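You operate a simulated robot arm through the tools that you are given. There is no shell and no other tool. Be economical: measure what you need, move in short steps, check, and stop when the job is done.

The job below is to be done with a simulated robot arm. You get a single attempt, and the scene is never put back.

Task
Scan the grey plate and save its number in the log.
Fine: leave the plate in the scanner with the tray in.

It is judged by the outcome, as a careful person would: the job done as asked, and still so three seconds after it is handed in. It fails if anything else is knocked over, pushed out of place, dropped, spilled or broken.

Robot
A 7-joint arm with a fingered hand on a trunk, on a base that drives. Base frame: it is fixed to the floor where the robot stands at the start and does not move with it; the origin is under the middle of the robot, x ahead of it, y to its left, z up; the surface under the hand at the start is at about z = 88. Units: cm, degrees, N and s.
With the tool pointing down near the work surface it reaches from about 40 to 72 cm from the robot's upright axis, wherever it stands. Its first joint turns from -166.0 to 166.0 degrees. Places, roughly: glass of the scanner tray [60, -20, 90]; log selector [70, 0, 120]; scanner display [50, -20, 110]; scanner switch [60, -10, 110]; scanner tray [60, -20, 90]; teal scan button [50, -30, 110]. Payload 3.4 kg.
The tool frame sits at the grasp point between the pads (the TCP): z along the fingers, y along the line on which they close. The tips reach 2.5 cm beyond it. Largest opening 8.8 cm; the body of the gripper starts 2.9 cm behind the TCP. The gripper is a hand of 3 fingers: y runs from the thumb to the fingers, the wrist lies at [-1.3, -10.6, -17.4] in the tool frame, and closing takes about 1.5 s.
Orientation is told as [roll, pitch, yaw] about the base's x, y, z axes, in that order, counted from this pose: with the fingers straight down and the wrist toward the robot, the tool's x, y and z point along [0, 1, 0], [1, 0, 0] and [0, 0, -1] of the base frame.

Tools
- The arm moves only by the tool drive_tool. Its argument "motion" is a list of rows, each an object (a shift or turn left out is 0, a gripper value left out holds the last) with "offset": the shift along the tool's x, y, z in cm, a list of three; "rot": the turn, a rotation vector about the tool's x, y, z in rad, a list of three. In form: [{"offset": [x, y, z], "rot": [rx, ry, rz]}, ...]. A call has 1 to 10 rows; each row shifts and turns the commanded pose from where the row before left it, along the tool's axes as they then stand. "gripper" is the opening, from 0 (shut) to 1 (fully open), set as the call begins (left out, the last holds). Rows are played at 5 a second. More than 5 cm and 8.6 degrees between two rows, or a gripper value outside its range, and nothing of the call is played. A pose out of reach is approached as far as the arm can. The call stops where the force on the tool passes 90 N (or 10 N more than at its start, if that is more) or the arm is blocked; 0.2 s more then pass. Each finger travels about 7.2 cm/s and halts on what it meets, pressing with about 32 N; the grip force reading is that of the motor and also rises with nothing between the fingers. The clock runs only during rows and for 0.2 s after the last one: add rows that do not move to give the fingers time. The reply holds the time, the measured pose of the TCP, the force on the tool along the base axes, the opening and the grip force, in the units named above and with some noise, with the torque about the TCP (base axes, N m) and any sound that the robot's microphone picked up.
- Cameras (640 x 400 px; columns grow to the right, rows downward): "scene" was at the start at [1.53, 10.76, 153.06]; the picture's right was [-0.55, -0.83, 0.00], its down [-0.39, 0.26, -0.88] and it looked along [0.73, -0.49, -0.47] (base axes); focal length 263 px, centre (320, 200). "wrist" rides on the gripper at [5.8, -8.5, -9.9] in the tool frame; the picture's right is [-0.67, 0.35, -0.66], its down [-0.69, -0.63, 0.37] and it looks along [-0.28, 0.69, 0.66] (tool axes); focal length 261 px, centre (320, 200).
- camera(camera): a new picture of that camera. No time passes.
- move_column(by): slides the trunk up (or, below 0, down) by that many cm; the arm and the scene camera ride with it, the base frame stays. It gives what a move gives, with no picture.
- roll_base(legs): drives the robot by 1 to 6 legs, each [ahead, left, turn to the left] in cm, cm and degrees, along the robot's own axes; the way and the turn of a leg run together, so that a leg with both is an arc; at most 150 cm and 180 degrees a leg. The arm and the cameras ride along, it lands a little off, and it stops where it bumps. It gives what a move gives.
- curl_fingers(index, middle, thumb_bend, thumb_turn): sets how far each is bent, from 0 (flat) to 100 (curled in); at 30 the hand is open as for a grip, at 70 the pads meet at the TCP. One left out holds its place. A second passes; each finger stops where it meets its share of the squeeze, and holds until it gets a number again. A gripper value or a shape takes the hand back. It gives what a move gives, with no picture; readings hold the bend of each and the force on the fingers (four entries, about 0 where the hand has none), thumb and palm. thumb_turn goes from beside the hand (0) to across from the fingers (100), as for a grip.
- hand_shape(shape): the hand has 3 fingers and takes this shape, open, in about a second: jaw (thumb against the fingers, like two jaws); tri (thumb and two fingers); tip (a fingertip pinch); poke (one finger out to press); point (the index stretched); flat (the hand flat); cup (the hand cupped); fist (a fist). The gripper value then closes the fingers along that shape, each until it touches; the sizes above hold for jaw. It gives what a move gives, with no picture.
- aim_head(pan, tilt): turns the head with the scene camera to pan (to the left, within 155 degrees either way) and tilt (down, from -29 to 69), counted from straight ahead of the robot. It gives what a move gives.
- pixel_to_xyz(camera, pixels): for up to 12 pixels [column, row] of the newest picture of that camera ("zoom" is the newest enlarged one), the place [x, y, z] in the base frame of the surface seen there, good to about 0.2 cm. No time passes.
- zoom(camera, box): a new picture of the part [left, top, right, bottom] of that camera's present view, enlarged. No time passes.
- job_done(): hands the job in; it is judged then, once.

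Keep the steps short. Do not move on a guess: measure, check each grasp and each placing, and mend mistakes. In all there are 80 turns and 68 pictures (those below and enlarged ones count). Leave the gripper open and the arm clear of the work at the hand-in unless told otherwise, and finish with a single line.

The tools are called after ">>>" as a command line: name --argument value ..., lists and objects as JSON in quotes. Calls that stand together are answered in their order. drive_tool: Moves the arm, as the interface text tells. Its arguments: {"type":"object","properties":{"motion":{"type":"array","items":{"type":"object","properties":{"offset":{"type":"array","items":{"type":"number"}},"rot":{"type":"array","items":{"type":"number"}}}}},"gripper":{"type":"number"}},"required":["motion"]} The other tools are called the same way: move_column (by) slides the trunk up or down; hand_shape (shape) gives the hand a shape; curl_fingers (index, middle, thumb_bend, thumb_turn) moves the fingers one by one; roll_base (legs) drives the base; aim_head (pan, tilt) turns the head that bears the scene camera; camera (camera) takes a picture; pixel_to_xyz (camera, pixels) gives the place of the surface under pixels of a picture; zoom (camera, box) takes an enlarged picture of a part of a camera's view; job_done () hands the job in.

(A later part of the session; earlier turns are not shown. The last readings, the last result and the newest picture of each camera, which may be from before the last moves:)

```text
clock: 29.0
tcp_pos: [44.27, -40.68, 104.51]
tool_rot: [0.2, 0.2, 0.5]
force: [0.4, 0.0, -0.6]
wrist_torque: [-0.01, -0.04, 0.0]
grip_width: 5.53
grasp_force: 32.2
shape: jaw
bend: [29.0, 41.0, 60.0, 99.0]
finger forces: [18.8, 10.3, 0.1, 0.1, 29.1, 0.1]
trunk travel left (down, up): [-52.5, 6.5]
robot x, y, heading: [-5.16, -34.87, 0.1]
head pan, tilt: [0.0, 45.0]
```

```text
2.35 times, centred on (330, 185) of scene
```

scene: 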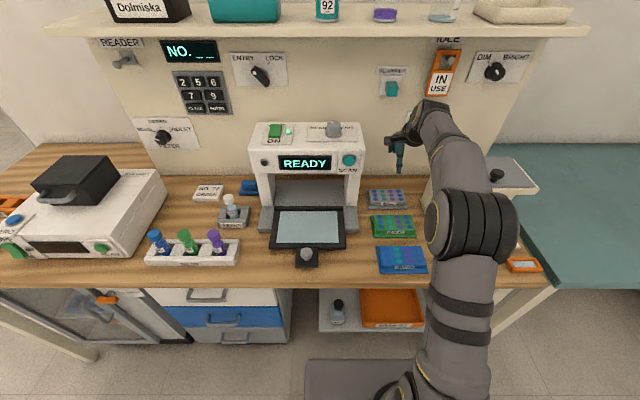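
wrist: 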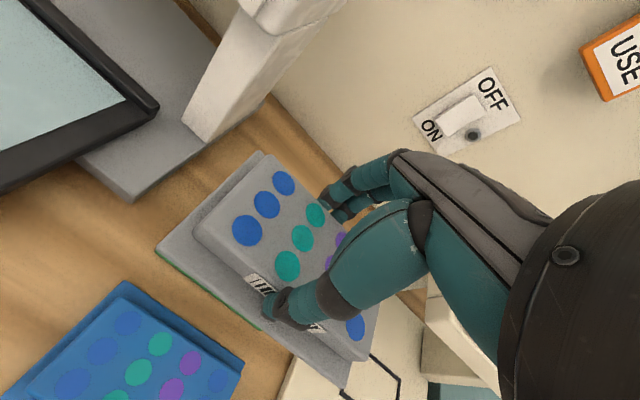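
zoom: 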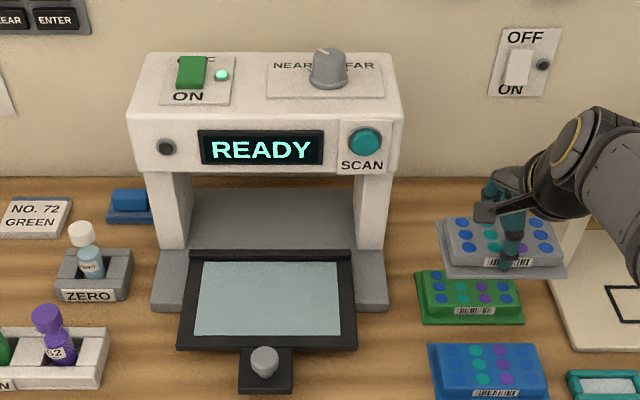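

One row was slightly too long and nothing moved. Sending it again in shorter steps.

>>> drive_tool --motion '[{"offset": [4.2, 0.1, 0]}, {"offset": [4.2, 0.1, 0]}, {"offset": [4.2, 0.1, 0]}, {"offset": [4.2, 0, 0]}, {"offset": [4.2, 0, 0]}, {"offset": [4.2, 0, 0]}]'

>>> camera --camera "wrist"

>>> zoom --camera "scene" --box '[230, 100, 430, 270]'

```text
clock: 30.4
tcp_pos: [44.45, -15.47, 104.58]
tool_rot: [0.2, 0.1, 0.4]
force: [-0.7, 0.2, -1.6]
wrist_torque: [-0.02, 0.0, 0.01]
grip_width: 5.54
grasp_force: 32.0
shape: jaw
bend: [29.0, 41.0, 60.0, 99.0]
finger forces: [18.7, 10.3, 0.1, 0.1, 29.0, 0.0]
trunk travel left (down, up): [-52.5, 6.5]
robot x, y, heading: [-5.42, -34.96, -0.1]
head pan, tilt: [0.0, 45.0]
```

```text
31 pictures are left
```

wrist: 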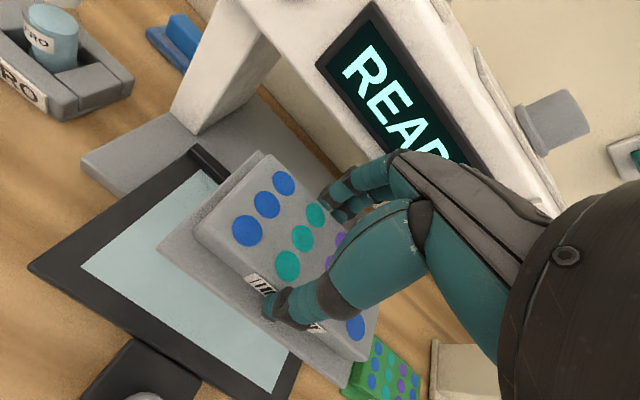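

```text
2.35 times, centred on (330, 185) of scene
```

zoom: 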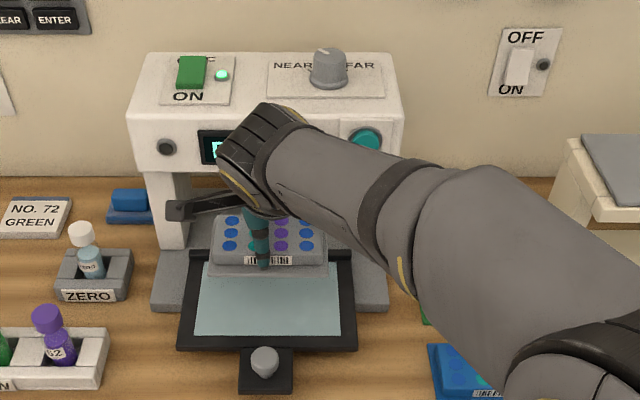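

Centred over the glass. On the bench (z 88) TCP was 91.3, so contact on the glass (91.8) is expected at TCP ≈95.1. Lowering.

>>> drive_tool --motion '[{"offset": [0, 0, 4]}, {"offset": [0, 0, 4]}, {"offset": [0, 0, 1]}]'

>>> drive_tool --motion '[{"offset": [0, 0, 0.3]}, {"offset": [0, 0, 0.15]}]'

>>> zoom --camera "wrist" --box '[80, 140, 400, 340]'

```text
clock: 31.2
tcp_pos: [44.38, -15.54, 95.5]
tool_rot: [0.3, 0.1, 0.5]
force: [0.1, 0.0, -1.2]
wrist_torque: [0.0, 0.03, 0.01]
grip_width: 5.52
grasp_force: 32.0
shape: jaw
bend: [29.0, 41.0, 60.0, 99.0]
finger forces: [18.8, 10.2, 0.0, 0.0, 29.1, 0.0]
trunk travel left (down, up): [-52.5, 6.5]
robot x, y, heading: [-4.99, -35.4, 0.2]
head pan, tilt: [0.0, 45.0]
```

```text
clock: 31.8
tcp_pos: [44.41, -15.69, 94.96]
tool_rot: [0.3, 0.2, 0.4]
force: [0.0, -1.2, 0.3]
wrist_torque: [0.04, -0.03, -0.01]
grip_width: 5.52
grasp_force: 31.9
shape: jaw
bend: [29.0, 41.0, 60.0, 99.0]
finger forces: [18.9, 10.5, 0.0, 0.1, 29.0, 0.0]
trunk travel left (down, up): [-52.5, 6.5]
robot x, y, heading: [-5.39, -35.27, 0.2]
head pan, tilt: [0.0, 45.0]
```

```text
2.00 times, centred on (240, 240) of wrist
```

zoom: 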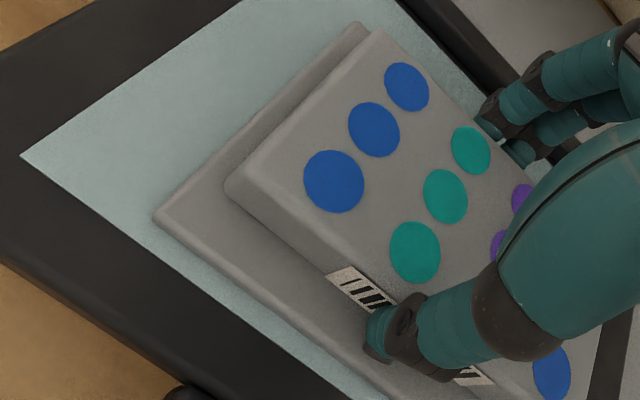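

>>> drive_tool --motion '[{"offset": [0, 0, 0.15]}, {"offset": [0, 0, 0.15]}]'

>>> pixel_to_xyz --camera "zoom" --pixels '[[160, 218], [358, 28], [240, 185], [140, 240], [240, 130], [380, 120]]'

```text
clock: 32.4
tcp_pos: [44.33, -15.55, 95.02]
tool_rot: [0.3, -0.1, 0.6]
force: [1.3, -0.4, 14.3]
wrist_torque: [-0.03, 0.03, -0.01]
grip_width: 5.52
grasp_force: 32.6
shape: jaw
bend: [74.0, 41.0, 60.0, 100.0]
finger forces: [19.7, 11.5, 0.0, 0.1, 30.3, 0.1]
trunk travel left (down, up): [-52.5, 6.5]
robot x, y, heading: [-4.97, -35.22, 0.0]
head pan, tilt: [0.0, 45.0]
```

```text
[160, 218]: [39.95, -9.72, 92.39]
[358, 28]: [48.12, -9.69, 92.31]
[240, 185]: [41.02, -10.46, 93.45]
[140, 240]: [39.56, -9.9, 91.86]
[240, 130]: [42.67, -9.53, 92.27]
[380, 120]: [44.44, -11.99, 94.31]
```

Contact felt (14 N). The lip spans x 40.0–48.1 while the glass centre is 45, so I'll lift slightly, shift +0.9 cm, and set it down.

>>> drive_tool --motion '[{"offset": [0, 0, -0.6]}, {"offset": [0, 0.9, 0]}, {"offset": [0, 0, 0.5]}]'

>>> drive_tool --motion '[{}, {}, {}, {}, {}]' --gripper 1

>>> drive_tool --motion '[{"offset": [0, 0, -2]}, {"offset": [0, 0, -5]}, {"offset": [0, -4, -2]}]'

>>> camera --camera "wrist"

```text
clock: 33.2
tcp_pos: [45.17, -15.44, 95.08]
tool_rot: [0.3, 0.0, 0.3]
force: [-0.6, -0.7, 7.8]
wrist_torque: [-0.03, -0.03, -0.01]
grip_width: 5.54
grasp_force: 32.1
shape: jaw
bend: [74.0, 41.0, 60.0, 99.0]
finger forces: [19.4, 11.2, 0.0, 0.1, 31.0, 0.0]
trunk travel left (down, up): [-52.5, 6.5]
robot x, y, heading: [-4.88, -34.94, 0.3]
head pan, tilt: [0.0, 45.0]
```

```text
clock: 34.4
tcp_pos: [45.26, -15.57, 94.89]
tool_rot: [0.2, 0.1, 0.4]
force: [0.3, 0.2, -0.3]
wrist_torque: [0.01, -0.02, -0.01]
grip_width: 8.79
grasp_force: 0.0
shape: jaw
bend: [30.0, 30.0, 30.0, 98.0]
finger forces: [0.0, 0.1, 0.1, 0.0, 0.1, 0.0]
trunk travel left (down, up): [-52.5, 6.5]
robot x, y, heading: [-4.95, -35.08, 0.2]
head pan, tilt: [0.0, 45.0]
```

```text
clock: 35.2
tcp_pos: [41.36, -15.65, 103.94]
tool_rot: [0.2, 0.2, 0.4]
force: [1.0, 0.0, 0.4]
wrist_torque: [-0.01, 0.04, -0.01]
grip_width: 8.76
grasp_force: 0.1
shape: jaw
bend: [30.0, 30.0, 30.0, 98.0]
finger forces: [0.0, 0.0, 0.0, 0.0, 0.0, 0.1]
trunk travel left (down, up): [-52.5, 6.5]
robot x, y, heading: [-5.35, -35.03, -0.3]
head pan, tilt: [0.0, 45.0]
```

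```text
28 pictures are left
```

wrist: 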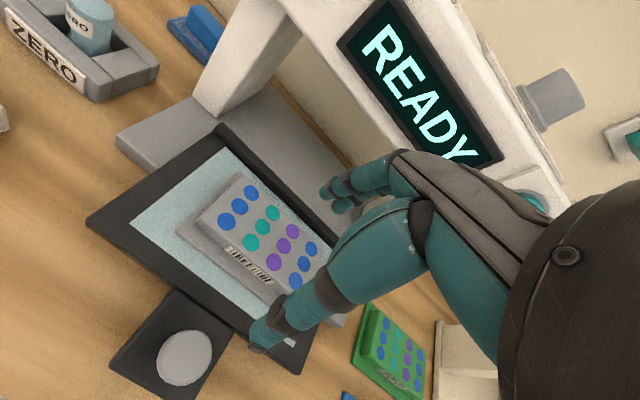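

Plate sits well centred on the glass. To push the tray in I'll use the same knob grip as before: raise, drive the base back to about (−13,−20).

>>> drive_tool --motion '[{"offset": [0, 0, -5]}, {"offset": [0, 0, -4]}]' --gripper 0.55

>>> roll_base --legs '[[-8, 0, 0], [0, 15, 0]]'

>>> drive_tool --motion '[{"offset": [-5, 0, 0]}, {"offset": [-5, 0, 0]}, {"offset": [-4.8, 0, 0]}, {"rot": [-0.14, 0, 0]}, {"rot": [-0.14, 0, 0]}, {"rot": [-0.14, 0, 0]}, {"rot": [-0.1, 0, 0]}]'

>>> camera --camera "wrist"

```text
clock: 35.8
tcp_pos: [41.21, -15.51, 112.77]
tool_rot: [0.2, 0.2, 0.5]
force: [0.1, -0.5, 0.3]
wrist_torque: [0.0, 0.04, -0.01]
grip_width: 4.88
grasp_force: 0.0
shape: jaw
bend: [74.0, 42.0, 67.0, 100.0]
finger forces: [0.1, 0.0, 0.0, 0.0, 0.0, 0.0]
trunk travel left (down, up): [-52.5, 6.5]
robot x, y, heading: [-4.87, -34.62, -0.1]
head pan, tilt: [0.0, 45.0]
```

```text
clock: 37.8
tcp_pos: [33.23, -0.41, 112.7]
tool_rot: [0.2, 0.1, 0.4]
force: [0.3, 0.2, -0.5]
wrist_torque: [-0.03, 0.01, 0.0]
grip_width: 4.9
grasp_force: 0.2
shape: jaw
bend: [74.0, 42.0, 67.0, 100.0]
finger forces: [0.0, 0.0, 0.0, 0.0, 0.1, 0.0]
trunk travel left (down, up): [-52.5, 6.5]
robot x, y, heading: [-13.05, -19.68, 0.3]
head pan, tilt: [0.0, 45.0]
```

```text
clock: 39.4
tcp_pos: [33.32, -15.11, 112.66]
tool_rot: [0.1, -29.7, 0.3]
force: [0.4, 0.1, -1.3]
wrist_torque: [-0.01, -0.01, -0.01]
grip_width: 4.91
grasp_force: 0.0
shape: jaw
bend: [74.0, 42.0, 67.0, 100.0]
finger forces: [0.1, 0.1, 0.1, 0.0, 0.0, 0.0]
trunk travel left (down, up): [-52.5, 6.5]
robot x, y, heading: [-12.73, -19.57, 0.0]
head pan, tilt: [0.0, 45.0]
```

```text
27 pictures are left
```

wrist: 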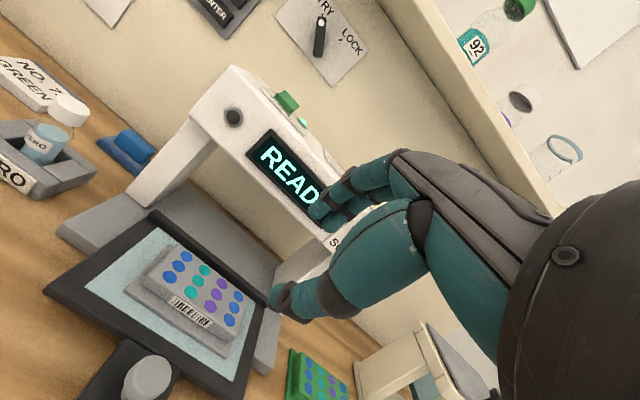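

I'll back the base another 4 cm for room, then approach the knob along the finger axis.

>>> roll_base --legs '[[-4, 0, 0]]'

>>> drive_tool --motion '[{"offset": [-0.2, -2, 3.5]}, {"offset": [0, -1.5, 3]}, {"offset": [0, -0.8, 2]}]'

>>> camera --camera "wrist"

```text
clock: 40.3
tcp_pos: [29.19, -15.15, 112.71]
tool_rot: [0.3, -29.6, 0.3]
force: [-1.1, -0.3, -1.0]
wrist_torque: [0.01, 0.02, 0.06]
grip_width: 4.88
grasp_force: 0.1
shape: jaw
bend: [74.0, 42.0, 67.0, 100.0]
finger forces: [0.1, 0.0, 0.0, 0.0, 0.1, 0.1]
trunk travel left (down, up): [-52.5, 6.5]
robot x, y, heading: [-16.95, -19.71, 0.2]
head pan, tilt: [0.0, 45.0]
```

```text
clock: 41.1
tcp_pos: [29.7, -15.37, 103.26]
tool_rot: [0.3, -29.8, 0.3]
force: [-0.2, -1.1, -0.3]
wrist_torque: [-0.05, -0.04, -0.04]
grip_width: 4.9
grasp_force: 0.0
shape: jaw
bend: [74.0, 42.0, 67.0, 100.0]
finger forces: [0.1, 0.0, 0.1, 0.0, 0.0, 0.0]
trunk travel left (down, up): [-52.5, 6.5]
robot x, y, heading: [-17.26, -19.88, 0.3]
head pan, tilt: [0.0, 45.0]
```

```text
26 pictures are left
```

wrist: 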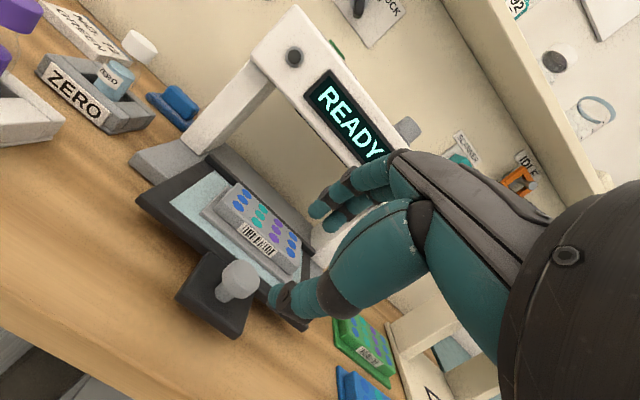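

>>> drive_tool --motion '[{"offset": [0, -0.1, 3]}, {"offset": [0, 0, 3]}, {"offset": [0, 0, 2.6]}]'

>>> drive_tool --motion '[{}, {}, {}, {}, {}]' --gripper 0.1

>>> camera --camera "wrist"

```text
clock: 41.9
tcp_pos: [33.76, -15.26, 95.79]
tool_rot: [0.2, -29.7, 0.3]
force: [0.2, 0.5, 0.0]
wrist_torque: [0.0, -0.03, -0.01]
grip_width: 4.87
grasp_force: 0.0
shape: jaw
bend: [74.0, 42.0, 67.0, 100.0]
finger forces: [0.0, 0.1, 0.1, 0.1, 0.0, 0.0]
trunk travel left (down, up): [-52.5, 6.5]
robot x, y, heading: [-17.25, -19.38, 0.2]
head pan, tilt: [0.0, 45.0]
```

```text
clock: 43.1
tcp_pos: [33.92, -15.35, 95.85]
tool_rot: [0.3, -29.8, 0.3]
force: [1.4, 2.1, 9.6]
wrist_torque: [0.0, -0.33, 0.03]
grip_width: 2.3
grasp_force: 31.7
shape: jaw
bend: [74.0, 54.0, 76.0, 100.0]
finger forces: [19.9, 15.9, 0.0, 0.1, 22.7, 0.0]
trunk travel left (down, up): [-52.5, 6.5]
robot x, y, heading: [-17.27, -19.77, 0.1]
head pan, tilt: [0.0, 45.0]
```

```text
25 pictures are left
```

wrist: 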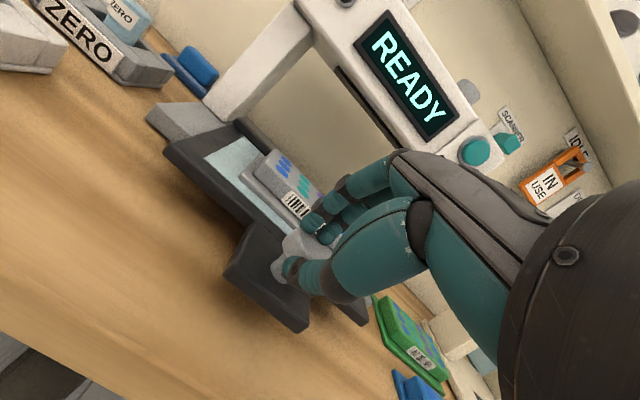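

Knob held. Pushing the tray straight in, gently.

>>> drive_tool --motion '[{"offset": [0, 0.87, 0.5]}, {"offset": [0, 1.04, 0.6]}, {"offset": [0, 1.04, 0.6]}, {"offset": [0, 1.04, 0.6]}, {"offset": [0, 1.04, 0.6]}, {"offset": [0, 1.04, 0.6]}, {"offset": [0, 1.04, 0.6]}, {"offset": [0, 1.04, 0.6]}, {"offset": [0, 1.04, 0.6]}, {"offset": [0, 0.87, 0.5]}]'

>>> drive_tool --motion '[{"offset": [0, 0.52, 0.3]}, {"offset": [0, 0.52, 0.3]}, {"offset": [0, 0.35, 0.2]}]'

>>> camera --camera "wrist"

```text
clock: 45.3
tcp_pos: [45.42, -15.27, 95.77]
tool_rot: [0.3, -29.8, 0.3]
force: [2.0, -2.7, 18.5]
wrist_torque: [-0.11, -0.52, -0.08]
grip_width: 2.31
grasp_force: 32.0
shape: jaw
bend: [74.0, 52.0, 77.0, 100.0]
finger forces: [27.0, 20.2, 0.0, 0.0, 22.8, 0.0]
trunk travel left (down, up): [-52.5, 6.5]
robot x, y, heading: [-17.38, -19.97, -0.1]
head pan, tilt: [0.0, 45.0]
```

```text
clock: 46.1
tcp_pos: [46.67, -15.24, 95.88]
tool_rot: [0.4, -29.8, 0.3]
force: [-18.0, -4.9, 22.7]
wrist_torque: [-0.08, -0.18, -0.14]
grip_width: 2.36
grasp_force: 31.8
shape: jaw
bend: [74.0, 53.0, 77.0, 100.0]
finger forces: [23.0, 17.9, 0.0, 0.0, 35.1, 0.0]
trunk travel left (down, up): [-52.5, 6.5]
robot x, y, heading: [-17.36, -19.91, 0.2]
head pan, tilt: [0.0, 45.0]
```

```text
24 pictures are left
```

wrist: 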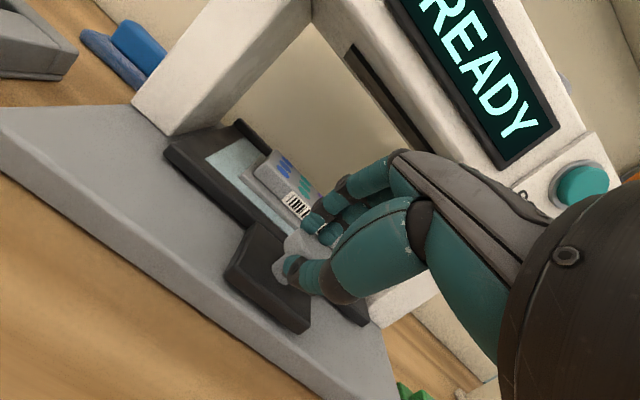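

Resistance of 18 N suggests the end stop is near; a little more to be sure.

>>> drive_tool --motion '[{"offset": [0, 0.35, 0.2]}, {"offset": [0, 0.26, 0.15]}, {}]'

>>> drive_tool --motion '[{"offset": [0, -0.35, -0.2]}, {}, {}, {}]' --gripper 0.55

>>> drive_tool --motion '[{"offset": [0, 0, -2]}, {"offset": [0, 0, -3]}, {"offset": [0, 0, -5]}, {"offset": [0, -3, -3]}]'

>>> zoom --camera "wrist" --box '[60, 80, 460, 330]'

```text
clock: 46.9
tcp_pos: [47.16, -15.3, 95.88]
tool_rot: [0.2, -30.0, 0.4]
force: [-36.8, -3.4, 26.2]
wrist_torque: [-0.06, 0.71, -0.11]
grip_width: 2.53
grasp_force: 31.7
shape: jaw
bend: [75.0, 57.0, 77.0, 100.0]
finger forces: [18.8, 13.5, 0.1, 0.0, 50.8, 0.0]
trunk travel left (down, up): [-52.5, 6.5]
robot x, y, heading: [-17.12, -19.66, 0.1]
head pan, tilt: [0.0, 45.0]
```

```text
clock: 47.9
tcp_pos: [47.42, -15.12, 95.57]
tool_rot: [0.4, -29.6, 0.3]
force: [0.8, -0.1, 1.0]
wrist_torque: [0.02, 0.04, -0.01]
grip_width: 4.69
grasp_force: 0.0
shape: jaw
bend: [74.0, 43.0, 69.0, 100.0]
finger forces: [0.0, 0.0, 0.0, 0.0, 1.3, 0.0]
trunk travel left (down, up): [-52.5, 6.5]
robot x, y, heading: [-17.09, -19.7, 0.1]
head pan, tilt: [0.0, 45.0]
```

```text
clock: 48.9
tcp_pos: [38.21, -15.16, 105.51]
tool_rot: [0.4, -29.6, 0.4]
force: [0.0, -0.3, -0.4]
wrist_torque: [0.02, 0.02, -0.02]
grip_width: 4.8
grasp_force: 0.2
shape: jaw
bend: [74.0, 42.0, 67.0, 100.0]
finger forces: [0.0, 0.0, 0.0, 0.0, 0.1, 0.0]
trunk travel left (down, up): [-52.5, 6.5]
robot x, y, heading: [-17.65, -19.92, 0.1]
head pan, tilt: [0.0, 45.0]
```

```text
1.60 times, centred on (260, 205) of wrist
```

zoom: 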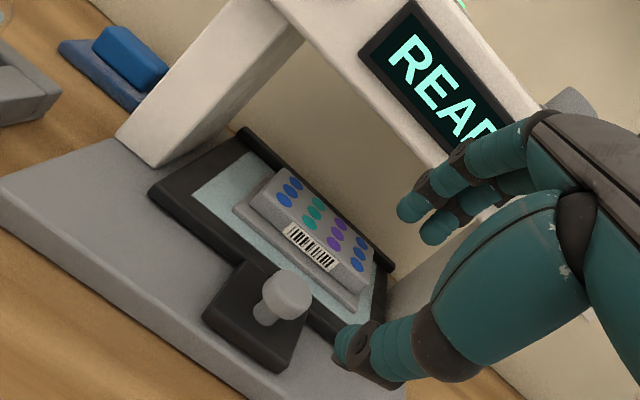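

>>> pixel_to_xyz --camera "zoom" --pixels '[[290, 293], [325, 215], [240, 140], [160, 195], [280, 172]]'

>>> hand_shape --shape "poke"

>>> camera --camera "wrist"

>>> zoom --camera "scene" --box '[220, 90, 420, 250]'

```text
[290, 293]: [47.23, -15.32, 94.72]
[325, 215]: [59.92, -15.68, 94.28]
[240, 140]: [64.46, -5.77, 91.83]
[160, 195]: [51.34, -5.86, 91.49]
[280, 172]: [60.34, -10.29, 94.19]
```

```text
clock: 49.8
tcp_pos: [38.45, -15.14, 105.33]
tool_rot: [0.3, -29.7, 0.2]
force: [-0.4, 0.4, 0.2]
wrist_torque: [0.03, 0.05, 0.04]
grip_width: 0.01
grasp_force: 0.0
shape: poke
bend: [70.0, 70.0, 100.0, 100.0]
finger forces: [0.0, 0.1, 0.0, 0.0, 0.0, 0.0]
trunk travel left (down, up): [-52.5, 6.5]
robot x, y, heading: [-17.11, -19.98, 0.1]
head pan, tilt: [0.0, 45.0]
```

```text
22 pictures are left
```

wrist: 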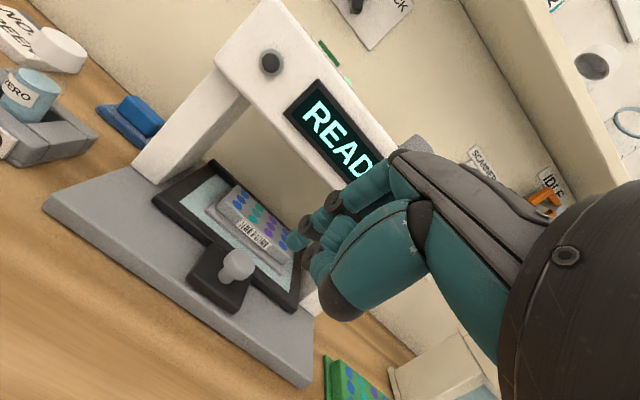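

```text
2.50 times, centred on (320, 170) of scene
```

zoom: 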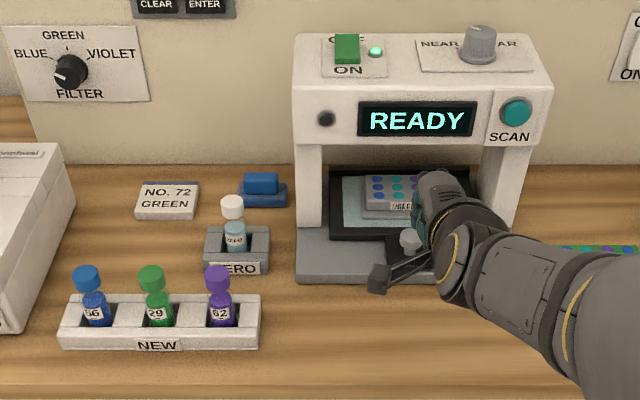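

Tray is in (knob back at x 47.2) with the plate under the head. Checking which finger the poke shape presents.

>>> zoom --camera "wrist" --box '[260, 140, 440, 340]'

>>> pixel_to_xyz --camera "wrist" --pixels '[[292, 241], [308, 225], [318, 262], [335, 203]]'

>>> pixel_to_xyz --camera "scene" --pixels '[[398, 151], [399, 159], [393, 146], [405, 151], [380, 134]]'

```text
2.00 times, centred on (350, 240) of wrist
```

zoom: 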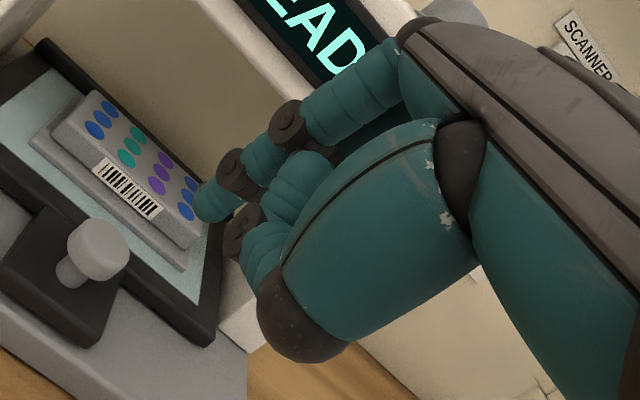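

```text
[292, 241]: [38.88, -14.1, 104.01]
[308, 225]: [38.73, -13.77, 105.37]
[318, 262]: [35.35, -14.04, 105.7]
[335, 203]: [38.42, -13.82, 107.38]
```

```text
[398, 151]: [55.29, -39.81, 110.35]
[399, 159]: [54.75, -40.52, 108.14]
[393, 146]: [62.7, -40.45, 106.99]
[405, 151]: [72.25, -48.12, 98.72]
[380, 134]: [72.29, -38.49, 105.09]
```

Two fingers lie side by side. I'll curl the middle so only the index is out.

>>> curl_fingers --index 70 --middle 100 --thumb_bend 100 --thumb_turn 100

>>> zoom --camera "wrist" --box '[260, 140, 440, 340]'

```text
clock: 50.8
tcp_pos: [38.41, -15.09, 105.39]
tool_rot: [0.3, -29.7, 0.3]
force: [-0.2, -0.4, -0.1]
wrist_torque: [0.0, 0.02, 0.0]
grip_width: 1.43
grasp_force: 0.2
shape: fingers
bend: [44.0, 100.0, 99.0, 100.0]
finger forces: [0.0, 0.0, 0.1, 0.1, 0.1, 0.0]
trunk travel left (down, up): [-52.5, 6.5]
robot x, y, heading: [-17.1, -19.64, 0.3]
head pan, tilt: [0.0, 45.0]
```

```text
2.00 times, centred on (350, 240) of wrist
```

zoom: 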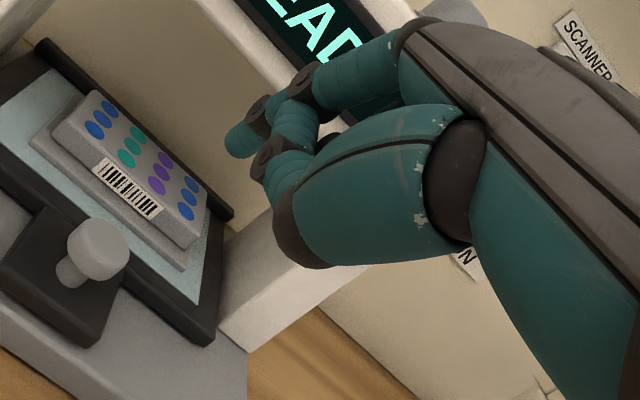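

>>> curl_fingers --index 60 --middle 100 --thumb_bend 60 --thumb_turn 0

>>> zoom --camera "wrist" --box '[240, 120, 440, 340]'

```text
clock: 51.8
tcp_pos: [38.48, -15.21, 105.37]
tool_rot: [0.4, -29.7, 0.3]
force: [0.7, -0.7, -0.4]
wrist_torque: [0.01, 0.02, 0.0]
grip_width: 8.24
grasp_force: 0.0
shape: fingers
bend: [60.0, 100.0, 60.0, 0.0]
finger forces: [0.0, 0.0, 0.1, 0.1, 0.0, 0.1]
trunk travel left (down, up): [-52.5, 6.5]
robot x, y, heading: [-17.0, -19.67, 0.0]
head pan, tilt: [0.0, 45.0]
```

```text
1.82 times, centred on (340, 230) of wrist
```

zoom: 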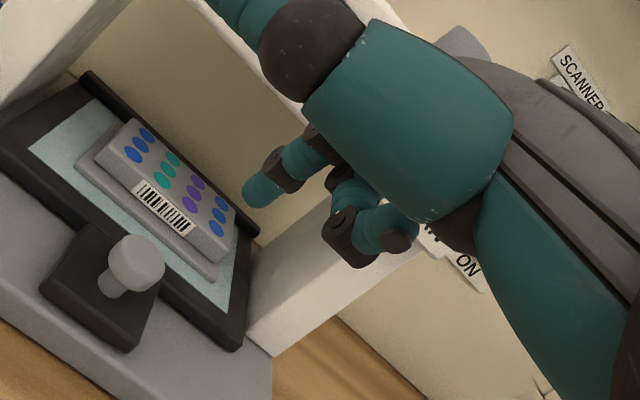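

The thumb sticks out sideways here; better: thumb curled across, index at 40.

>>> curl_fingers --index 30 --middle 100 --thumb_bend 100 --thumb_turn 100

>>> curl_fingers --index 41

>>> drive_tool --motion '[{"offset": [0, -4, -2]}, {"rot": [-0.14, 0, 0], "offset": [0, -2, -2]}, {"rot": [-0.14, 0, 0]}, {"rot": [-0.14, 0, 0]}, {"rot": [-0.14, 0, 0]}, {"rot": [-0.14, 0, 0]}, {"rot": [-0.14, 0, 0]}, {"rot": [-0.14, 0, 0]}, {"rot": [-0.07, 0, 0]}]'

>>> camera --camera "wrist"

```text
clock: 52.8
tcp_pos: [38.38, -15.13, 105.52]
tool_rot: [0.4, -29.7, 0.3]
force: [0.1, -0.2, 0.2]
wrist_torque: [-0.03, 0.0, -0.03]
grip_width: 2.14
grasp_force: 0.0
shape: fingers
bend: [29.0, 100.0, 99.0, 100.0]
finger forces: [0.0, 0.0, 0.0, 0.0, 0.1, 0.0]
trunk travel left (down, up): [-52.5, 6.5]
robot x, y, heading: [-17.39, -19.73, 0.2]
head pan, tilt: [0.0, 45.0]
```

```text
clock: 53.8
tcp_pos: [38.48, -15.12, 105.54]
tool_rot: [0.2, -29.7, 0.4]
force: [0.2, -0.5, 0.0]
wrist_torque: [0.02, -0.02, -0.01]
grip_width: 1.92
grasp_force: 0.2
shape: fingers
bend: [34.0, 100.0, 99.0, 100.0]
finger forces: [0.0, 0.1, 0.0, 0.0, 0.0, 0.0]
trunk travel left (down, up): [-52.5, 6.5]
robot x, y, heading: [-17.46, -19.85, -0.1]
head pan, tilt: [0.0, 45.0]
```

```text
clock: 55.8
tcp_pos: [32.13, -15.11, 105.99]
tool_rot: [74.1, -89.8, -73.8]
force: [0.3, -0.3, 0.5]
wrist_torque: [-0.01, 0.02, 0.01]
grip_width: 1.89
grasp_force: 0.0
shape: fingers
bend: [34.0, 100.0, 98.0, 100.0]
finger forces: [0.0, 0.1, 0.1, 0.0, 0.0, 0.1]
out of reach, approached as far as the arm can: row 4
trunk travel left (down, up): [-52.5, 6.5]
robot x, y, heading: [-17.29, -19.74, 0.1]
head pan, tilt: [0.0, 45.0]
```

```text
17 pictures are left
```

wrist: 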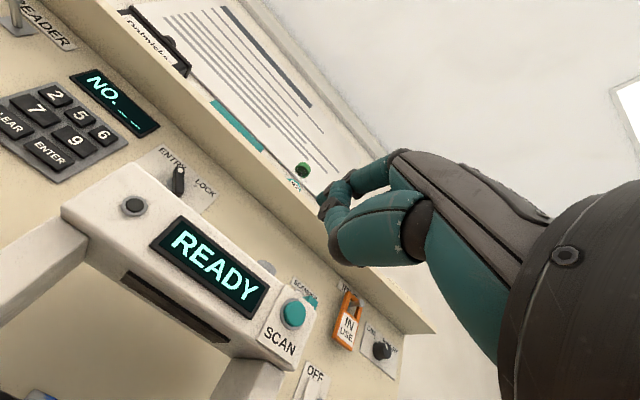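

Hand horizontal (tool z=+x, y=up, x=left). Measuring the fingertip, the button and the keypad keys from this one picture.

>>> pixel_to_xyz --camera "wrist" --pixels '[[320, 203], [323, 195], [326, 214], [340, 185], [294, 314], [56, 95], [80, 117], [104, 133], [37, 107], [76, 141], [48, 153], [10, 122]]'

>>> zoom --camera "wrist" --box '[280, 130, 400, 230]'

```text
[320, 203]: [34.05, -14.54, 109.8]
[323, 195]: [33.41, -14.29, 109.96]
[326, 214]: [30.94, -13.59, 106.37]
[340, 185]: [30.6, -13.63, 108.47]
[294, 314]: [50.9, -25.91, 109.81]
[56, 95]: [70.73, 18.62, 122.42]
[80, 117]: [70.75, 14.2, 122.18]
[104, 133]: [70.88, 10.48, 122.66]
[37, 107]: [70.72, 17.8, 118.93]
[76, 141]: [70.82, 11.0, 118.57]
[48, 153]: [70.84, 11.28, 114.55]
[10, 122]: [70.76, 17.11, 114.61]
```

```text
4.00 times, centred on (340, 180) of wrist
```

zoom: 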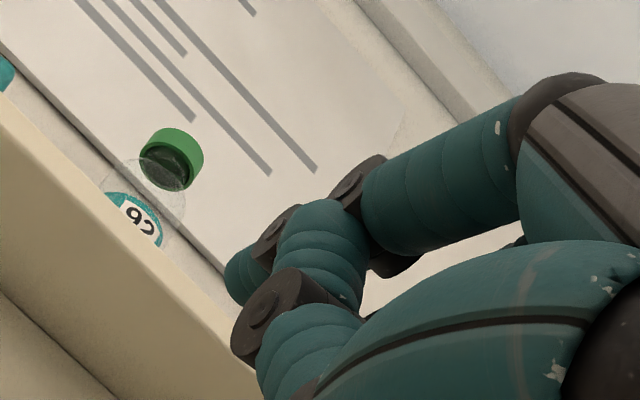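

Index tip is about TCP +(2.3 ahead, 0, 3.5 up). The button is at (50.9,−25.9,109.8). I'll line up with the tip ~4 cm before the button.

>>> drive_tool --motion '[{"offset": [-4, 0.2, 2]}, {"offset": [-4, 0.2, 2]}, {"offset": [-2.9, 0, 3]}, {"offset": [0, 0, 4]}, {"offset": [0, 0, 1.5]}]'

>>> camera --camera "wrist"

```text
clock: 57.0
tcp_pos: [44.84, -26.07, 106.32]
tool_rot: [50.7, -89.7, -50.4]
force: [-0.6, 0.1, 0.7]
wrist_torque: [-0.01, -0.02, -0.05]
grip_width: 1.88
grasp_force: 0.1
shape: fingers
bend: [34.0, 100.0, 98.0, 100.0]
finger forces: [0.1, 0.1, 0.0, 0.0, 0.0, 0.0]
trunk travel left (down, up): [-52.5, 6.5]
robot x, y, heading: [-17.1, -19.62, -0.1]
head pan, tilt: [0.0, 45.0]
```

```text
15 pictures are left
```

wrist: 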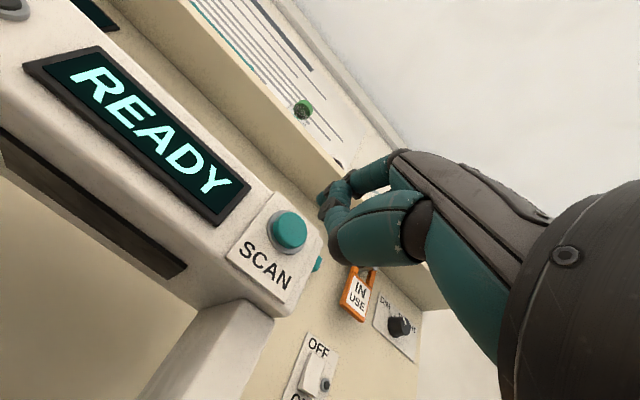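

>>> pixel_to_xyz --camera "wrist" --pixels '[[289, 230], [275, 228], [300, 240], [320, 200], [318, 197], [322, 194], [328, 200]]'

```text
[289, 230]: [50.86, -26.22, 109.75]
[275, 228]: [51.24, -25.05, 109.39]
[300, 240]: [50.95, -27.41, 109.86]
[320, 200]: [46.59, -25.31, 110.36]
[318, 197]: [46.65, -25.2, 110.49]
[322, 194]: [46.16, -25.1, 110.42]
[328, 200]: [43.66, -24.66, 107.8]
```

Tip centre about (47,−25.9,110.6); button centre (50.9,−26.2,109.75). Small correction, then press in short steps.

>>> drive_tool --motion '[{"offset": [-0.3, -0.7, 1]}, {"offset": [0, 0, 1.5]}, {"offset": [0, 0, 0.5]}, {"offset": [0, 0, 0.4]}]'

>>> drive_tool --motion '[{"offset": [0, 0, 0.3]}, {"offset": [0, 0, 0.3]}]'

>>> camera --camera "wrist"

```text
clock: 58.0
tcp_pos: [48.09, -26.26, 105.55]
tool_rot: [51.5, -89.7, -50.9]
force: [-0.4, 0.1, -0.4]
wrist_torque: [0.01, 0.0, -0.02]
grip_width: 1.87
grasp_force: 0.0
shape: fingers
bend: [34.0, 100.0, 98.0, 100.0]
finger forces: [0.1, 0.0, 0.1, 0.0, 0.0, 0.0]
trunk travel left (down, up): [-52.5, 6.5]
robot x, y, heading: [-17.26, -19.6, 0.1]
head pan, tilt: [0.0, 45.0]
```

```text
clock: 58.6
tcp_pos: [48.76, -26.28, 105.68]
tool_rot: [50.4, -89.7, -49.9]
force: [-1.3, 0.4, -0.4]
wrist_torque: [0.04, -0.08, 0.04]
grip_width: 1.84
grasp_force: 1.3
shape: fingers
bend: [34.0, 100.0, 98.0, 100.0]
finger forces: [1.9, 0.1, 0.0, 0.0, 0.0, 0.0]
trunk travel left (down, up): [-52.5, 6.5]
robot x, y, heading: [-17.44, -19.86, 0.1]
head pan, tilt: [0.0, 45.0]
heard: click
```

```text
14 pictures are left
```

wrist: 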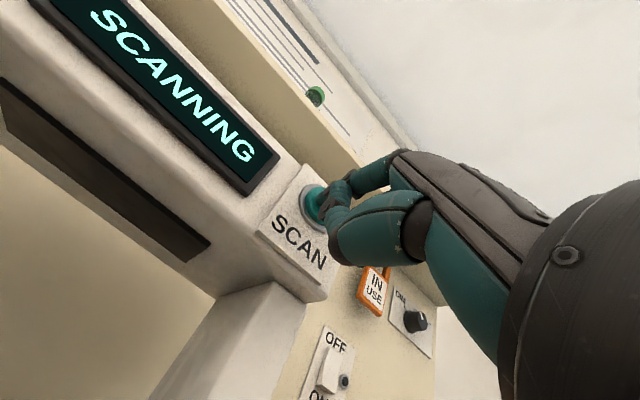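

A click was heard and the display reads SCANNING. Backing off and waiting a few seconds.

>>> drive_tool --motion '[{"offset": [0, 0, -3]}, {"offset": [0, 0, -3]}, {}, {}, {}, {}, {}, {}, {}, {}]'

>>> drive_tool --motion '[{}, {}, {}, {}, {}, {}, {}, {}, {}, {}]'

>>> camera --camera "wrist"

```text
clock: 60.8
tcp_pos: [42.58, -26.39, 105.54]
tool_rot: [52.0, -89.7, -51.6]
force: [-0.2, 0.3, 0.7]
wrist_torque: [0.02, 0.02, 0.0]
grip_width: 1.88
grasp_force: 0.0
shape: fingers
bend: [34.0, 100.0, 98.0, 100.0]
finger forces: [0.0, 0.0, 0.1, 0.0, 0.1, 0.1]
trunk travel left (down, up): [-52.5, 6.5]
robot x, y, heading: [-17.3, -20.0, -0.0]
head pan, tilt: [0.0, 45.0]
```

```text
clock: 63.0
tcp_pos: [42.65, -26.34, 105.63]
tool_rot: [52.1, -89.6, -51.6]
force: [-0.3, 0.7, 0.5]
wrist_torque: [0.01, -0.01, 0.02]
grip_width: 1.86
grasp_force: 0.1
shape: fingers
bend: [34.0, 100.0, 98.0, 100.0]
finger forces: [0.1, 0.1, 0.1, 0.0, 0.1, 0.0]
trunk travel left (down, up): [-52.5, 6.5]
robot x, y, heading: [-17.46, -19.7, 0.3]
head pan, tilt: [0.0, 45.0]
```

```text
13 pictures are left
```

wrist: 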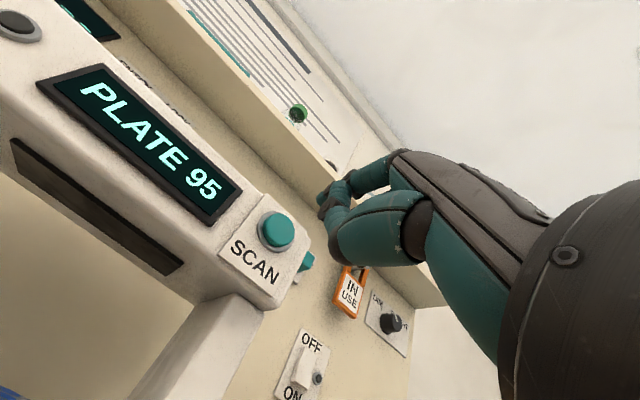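

Display reads "PLATE 95". Next: type 9, 5, ENTER. I'll raise the hand, tilt it to about 60° so the wrist stays above the vials, then drive the base left in front of the keypad.

>>> drive_tool --motion '[{"offset": [0, 4, -1]}, {"offset": [0, 4, 0]}, {"offset": [0, 4, 0]}, {"offset": [0, 4, 0]}, {"rot": [0.13, 0, 0]}, {"rot": [0.13, 0, 0]}, {"rot": [0.13, 0, 0]}, {"rot": [0.13, 0, 0]}]'

>>> roll_base --legs '[[0, 25, 0], [7, 0, 0]]'

>>> camera --camera "wrist"

```text
clock: 64.8
tcp_pos: [41.78, -26.33, 121.65]
tool_rot: [0.5, -59.9, 0.0]
force: [-0.1, -0.4, -0.7]
wrist_torque: [-0.01, 0.01, 0.0]
grip_width: 1.86
grasp_force: 0.0
shape: fingers
bend: [34.0, 100.0, 98.0, 100.0]
finger forces: [0.1, 0.0, 0.1, 0.0, 0.0, 0.1]
trunk travel left (down, up): [-52.5, 6.5]
robot x, y, heading: [-17.15, -19.84, -0.1]
head pan, tilt: [0.0, 45.0]
```

```text
clock: 67.2
tcp_pos: [48.9, -1.44, 121.54]
tool_rot: [0.5, -60.0, 0.0]
force: [0.6, 0.0, -0.3]
wrist_torque: [-0.03, -0.01, 0.02]
grip_width: 1.86
grasp_force: 0.0
shape: fingers
bend: [34.0, 100.0, 98.0, 100.0]
finger forces: [0.0, 0.0, 0.0, 0.0, 0.0, 0.1]
trunk travel left (down, up): [-52.5, 6.5]
robot x, y, heading: [-10.39, 5.54, 0.3]
head pan, tilt: [0.0, 45.0]
```

```text
12 pictures are left
```

wrist: 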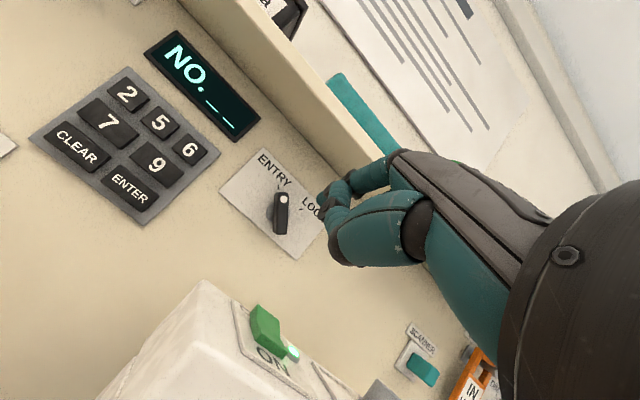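

>>> pixel_to_xyz --camera "wrist" --pixels '[[126, 96], [160, 124], [191, 150], [108, 122], [155, 166], [128, 190], [75, 146], [320, 200], [319, 196], [322, 193], [310, 110], [278, 213]]'

>>> drive_tool --motion '[{"offset": [4, -2, 2]}, {"offset": [4, -2, 2]}, {"offset": [4.3, -1, 2]}]'

```text
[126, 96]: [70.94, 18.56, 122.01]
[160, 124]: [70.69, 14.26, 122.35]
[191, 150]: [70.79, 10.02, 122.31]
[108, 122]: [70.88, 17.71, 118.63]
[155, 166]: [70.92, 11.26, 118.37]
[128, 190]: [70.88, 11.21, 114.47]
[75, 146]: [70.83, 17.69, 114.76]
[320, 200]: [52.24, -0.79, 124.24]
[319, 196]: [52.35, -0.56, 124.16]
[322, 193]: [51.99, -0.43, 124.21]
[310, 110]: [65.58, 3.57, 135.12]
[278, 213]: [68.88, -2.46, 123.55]
```

```text
clock: 68.0
tcp_pos: [51.41, 10.77, 114.18]
tool_rot: [0.5, -59.9, 0.1]
force: [0.1, -0.2, -0.4]
wrist_torque: [-0.02, -0.02, -0.03]
grip_width: 1.85
grasp_force: 0.1
shape: fingers
bend: [34.0, 100.0, 98.0, 100.0]
finger forces: [0.0, 0.0, 0.0, 0.0, 0.0, 0.0]
trunk travel left (down, up): [-52.5, 6.5]
robot x, y, heading: [-10.11, 5.32, 0.2]
head pan, tilt: [0.0, 45.0]
```

Keys: 9 (11.3,118.4), 5 (14.3,122.3), ENTER (11.2,114.5), face x≈70.9. Lining up with 9, stopping a few cm short.

>>> drive_tool --motion '[{"offset": [0.2, 2.6, 3.35]}, {"offset": [0, 2.6, 3.35]}, {"offset": [0, 2.57, 3.36]}]'

>>> camera --camera "wrist"

```text
clock: 68.8
tcp_pos: [63.89, 11.27, 115.91]
tool_rot: [0.5, -59.9, 0.0]
force: [0.1, -0.2, 0.1]
wrist_torque: [0.0, 0.01, -0.04]
grip_width: 1.85
grasp_force: 0.0
shape: fingers
bend: [34.0, 100.0, 98.0, 100.0]
finger forces: [0.0, 0.1, 0.0, 0.1, 0.1, 0.1]
trunk travel left (down, up): [-52.5, 6.5]
robot x, y, heading: [-10.23, 5.39, 0.1]
head pan, tilt: [0.0, 45.0]
```

```text
11 pictures are left
```

wrist: 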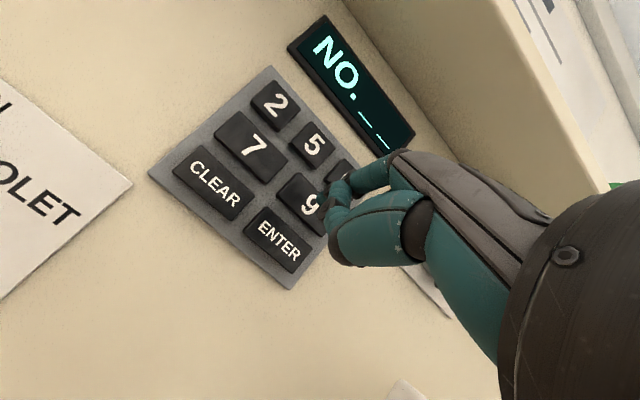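

Tip is in front of the "9". Advancing in small steps.

>>> drive_tool --motion '[{"offset": [0, 0.6, 1.04]}, {"offset": [0, 0.5, 0.87]}]'

>>> drive_tool --motion '[{"offset": [0, 0.2, 0.35]}, {"offset": [0, 0.2, 0.35]}]'

>>> camera --camera "wrist"

```text
clock: 69.4
tcp_pos: [66.18, 11.29, 116.02]
tool_rot: [0.4, -59.9, 0.2]
force: [0.1, -0.3, -0.1]
wrist_torque: [-0.02, 0.01, 0.01]
grip_width: 1.83
grasp_force: 0.0
shape: fingers
bend: [34.0, 100.0, 98.0, 100.0]
finger forces: [0.0, 0.0, 0.1, 0.0, 0.1, 0.1]
trunk travel left (down, up): [-52.5, 6.5]
robot x, y, heading: [-10.38, 4.91, -0.0]
head pan, tilt: [0.0, 45.0]
```

```text
clock: 70.0
tcp_pos: [66.84, 11.15, 116.08]
tool_rot: [0.5, -60.1, -0.1]
force: [-11.1, -0.9, 0.2]
wrist_torque: [0.03, -0.36, 0.05]
grip_width: 1.83
grasp_force: 5.9
shape: fingers
bend: [35.0, 100.0, 98.0, 100.0]
finger forces: [10.9, 0.1, 0.1, 0.1, 0.0, 0.0]
trunk travel left (down, up): [-52.5, 6.5]
robot x, y, heading: [-9.99, 5.45, 0.0]
head pan, tilt: [0.0, 45.0]
heard: click
```

```text
10 pictures are left
```

wrist: 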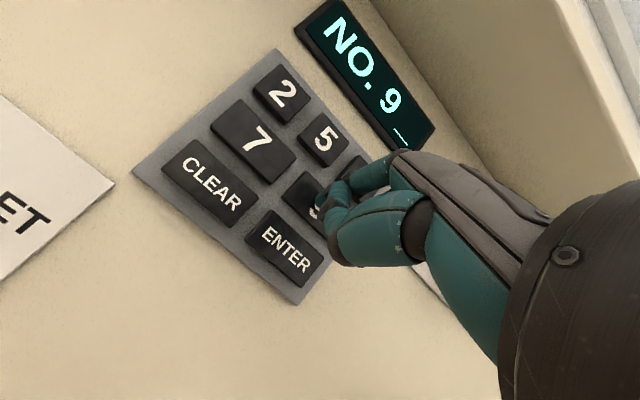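

Display shows "NO. 9 _". Back off 3 cm and move to the "5" (left 3.0, up 3.9).

>>> drive_tool --motion '[{"offset": [0, -1.5, -2.6]}, {"offset": [1.5, 1.7, -1]}, {"offset": [1.5, 1.68, -0.95]}]'

>>> camera --camera "wrist"

```text
clock: 70.8
tcp_pos: [63.95, 14.05, 119.92]
tool_rot: [0.5, -60.0, 0.0]
force: [-0.6, -1.4, 0.7]
wrist_torque: [0.0, -0.01, 0.0]
grip_width: 1.86
grasp_force: 0.1
shape: fingers
bend: [35.0, 100.0, 98.0, 100.0]
finger forces: [0.0, 0.0, 0.0, 0.0, 0.0, 0.0]
trunk travel left (down, up): [-52.5, 6.5]
robot x, y, heading: [-10.58, 4.79, 0.1]
head pan, tilt: [0.0, 45.0]
```

```text
9 pictures are left
```

wrist: 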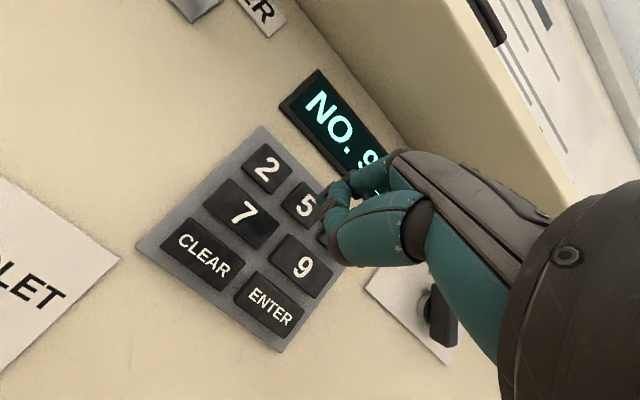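

>>> pixel_to_xyz --camera "wrist" --pixels '[[304, 205], [290, 198], [298, 183], [308, 218], [322, 196], [321, 200]]'

>>> drive_tool --motion '[{"offset": [0, 0.6, 1.04]}, {"offset": [0, 0.5, 0.87]}]'

```text
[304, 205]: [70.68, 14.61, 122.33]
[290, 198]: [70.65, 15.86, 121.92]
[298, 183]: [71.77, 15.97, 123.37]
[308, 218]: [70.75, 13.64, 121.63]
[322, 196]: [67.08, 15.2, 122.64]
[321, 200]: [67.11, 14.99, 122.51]
```

```text
clock: 71.4
tcp_pos: [66.16, 14.2, 120.07]
tool_rot: [0.7, -60.0, 0.0]
force: [-0.6, 0.1, -1.2]
wrist_torque: [0.0, 0.0, 0.0]
grip_width: 1.84
grasp_force: 0.0
shape: fingers
bend: [35.0, 100.0, 98.0, 100.0]
finger forces: [0.0, 0.0, 0.0, 0.0, 0.0, 0.0]
trunk travel left (down, up): [-52.5, 6.5]
robot x, y, heading: [-9.75, 5.54, -0.1]
head pan, tilt: [0.0, 45.0]
```

Tip centre ≈ (14.4,122.5) matches the "5". Pressing.

>>> drive_tool --motion '[{"offset": [0, 0.2, 0.35]}, {"offset": [0, 0.2, 0.35]}]'

>>> drive_tool --motion '[{"offset": [0, -1.5, -2.6]}]'

>>> camera --camera "wrist"

```text
clock: 72.0
tcp_pos: [66.79, 14.22, 120.18]
tool_rot: [0.5, -60.2, -0.1]
force: [-11.6, -0.3, 0.1]
wrist_torque: [0.05, -0.32, 0.03]
grip_width: 1.75
grasp_force: 5.3
shape: fingers
bend: [36.0, 100.0, 98.0, 100.0]
finger forces: [11.0, 0.1, 0.0, 0.0, 0.0, 0.1]
trunk travel left (down, up): [-52.5, 6.5]
robot x, y, heading: [-10.06, 5.21, -0.1]
head pan, tilt: [0.0, 45.0]
heard: click
```

```text
clock: 72.4
tcp_pos: [63.86, 14.2, 120.08]
tool_rot: [0.5, -60.0, 0.2]
force: [-0.7, 0.0, -0.9]
wrist_torque: [-0.03, -0.01, 0.01]
grip_width: 1.82
grasp_force: 0.1
shape: fingers
bend: [36.0, 100.0, 98.0, 100.0]
finger forces: [0.1, 0.0, 0.0, 0.0, 0.1, 0.0]
trunk travel left (down, up): [-52.5, 6.5]
robot x, y, heading: [-10.06, 4.81, 0.2]
head pan, tilt: [0.0, 45.0]
```

```text
8 pictures are left
```

wrist: 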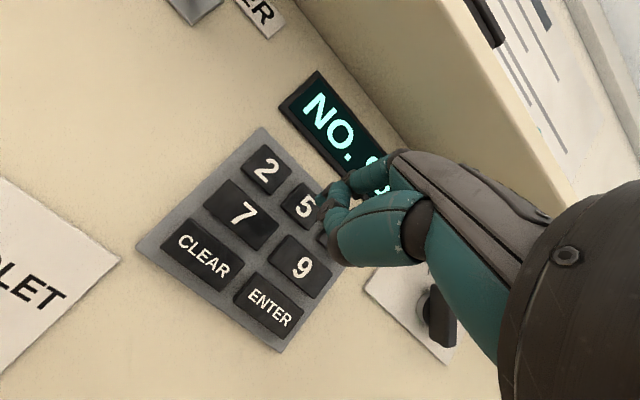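

Moving down to ENTER (11.2, 114.5); the display will come into view on the way.

>>> drive_tool --motion '[{"offset": [-1.5, -3.46, 2]}, {"offset": [-1.5, -3.47, 2]}]'

>>> camera --camera "wrist"

```text
clock: 73.0
tcp_pos: [64.07, 11.11, 111.9]
tool_rot: [0.6, -60.1, 0.0]
force: [0.5, 0.0, 1.3]
wrist_torque: [-0.01, -0.02, 0.03]
grip_width: 1.82
grasp_force: 0.0
shape: fingers
bend: [36.0, 100.0, 98.0, 100.0]
finger forces: [0.1, 0.1, 0.0, 0.1, 0.1, 0.0]
trunk travel left (down, up): [-52.5, 6.5]
robot x, y, heading: [-10.1, 5.14, 0.2]
head pan, tilt: [0.0, 45.0]
```

```text
7 pictures are left
```

wrist: 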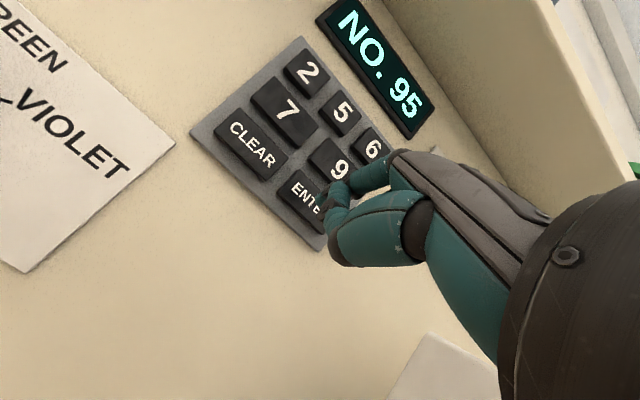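

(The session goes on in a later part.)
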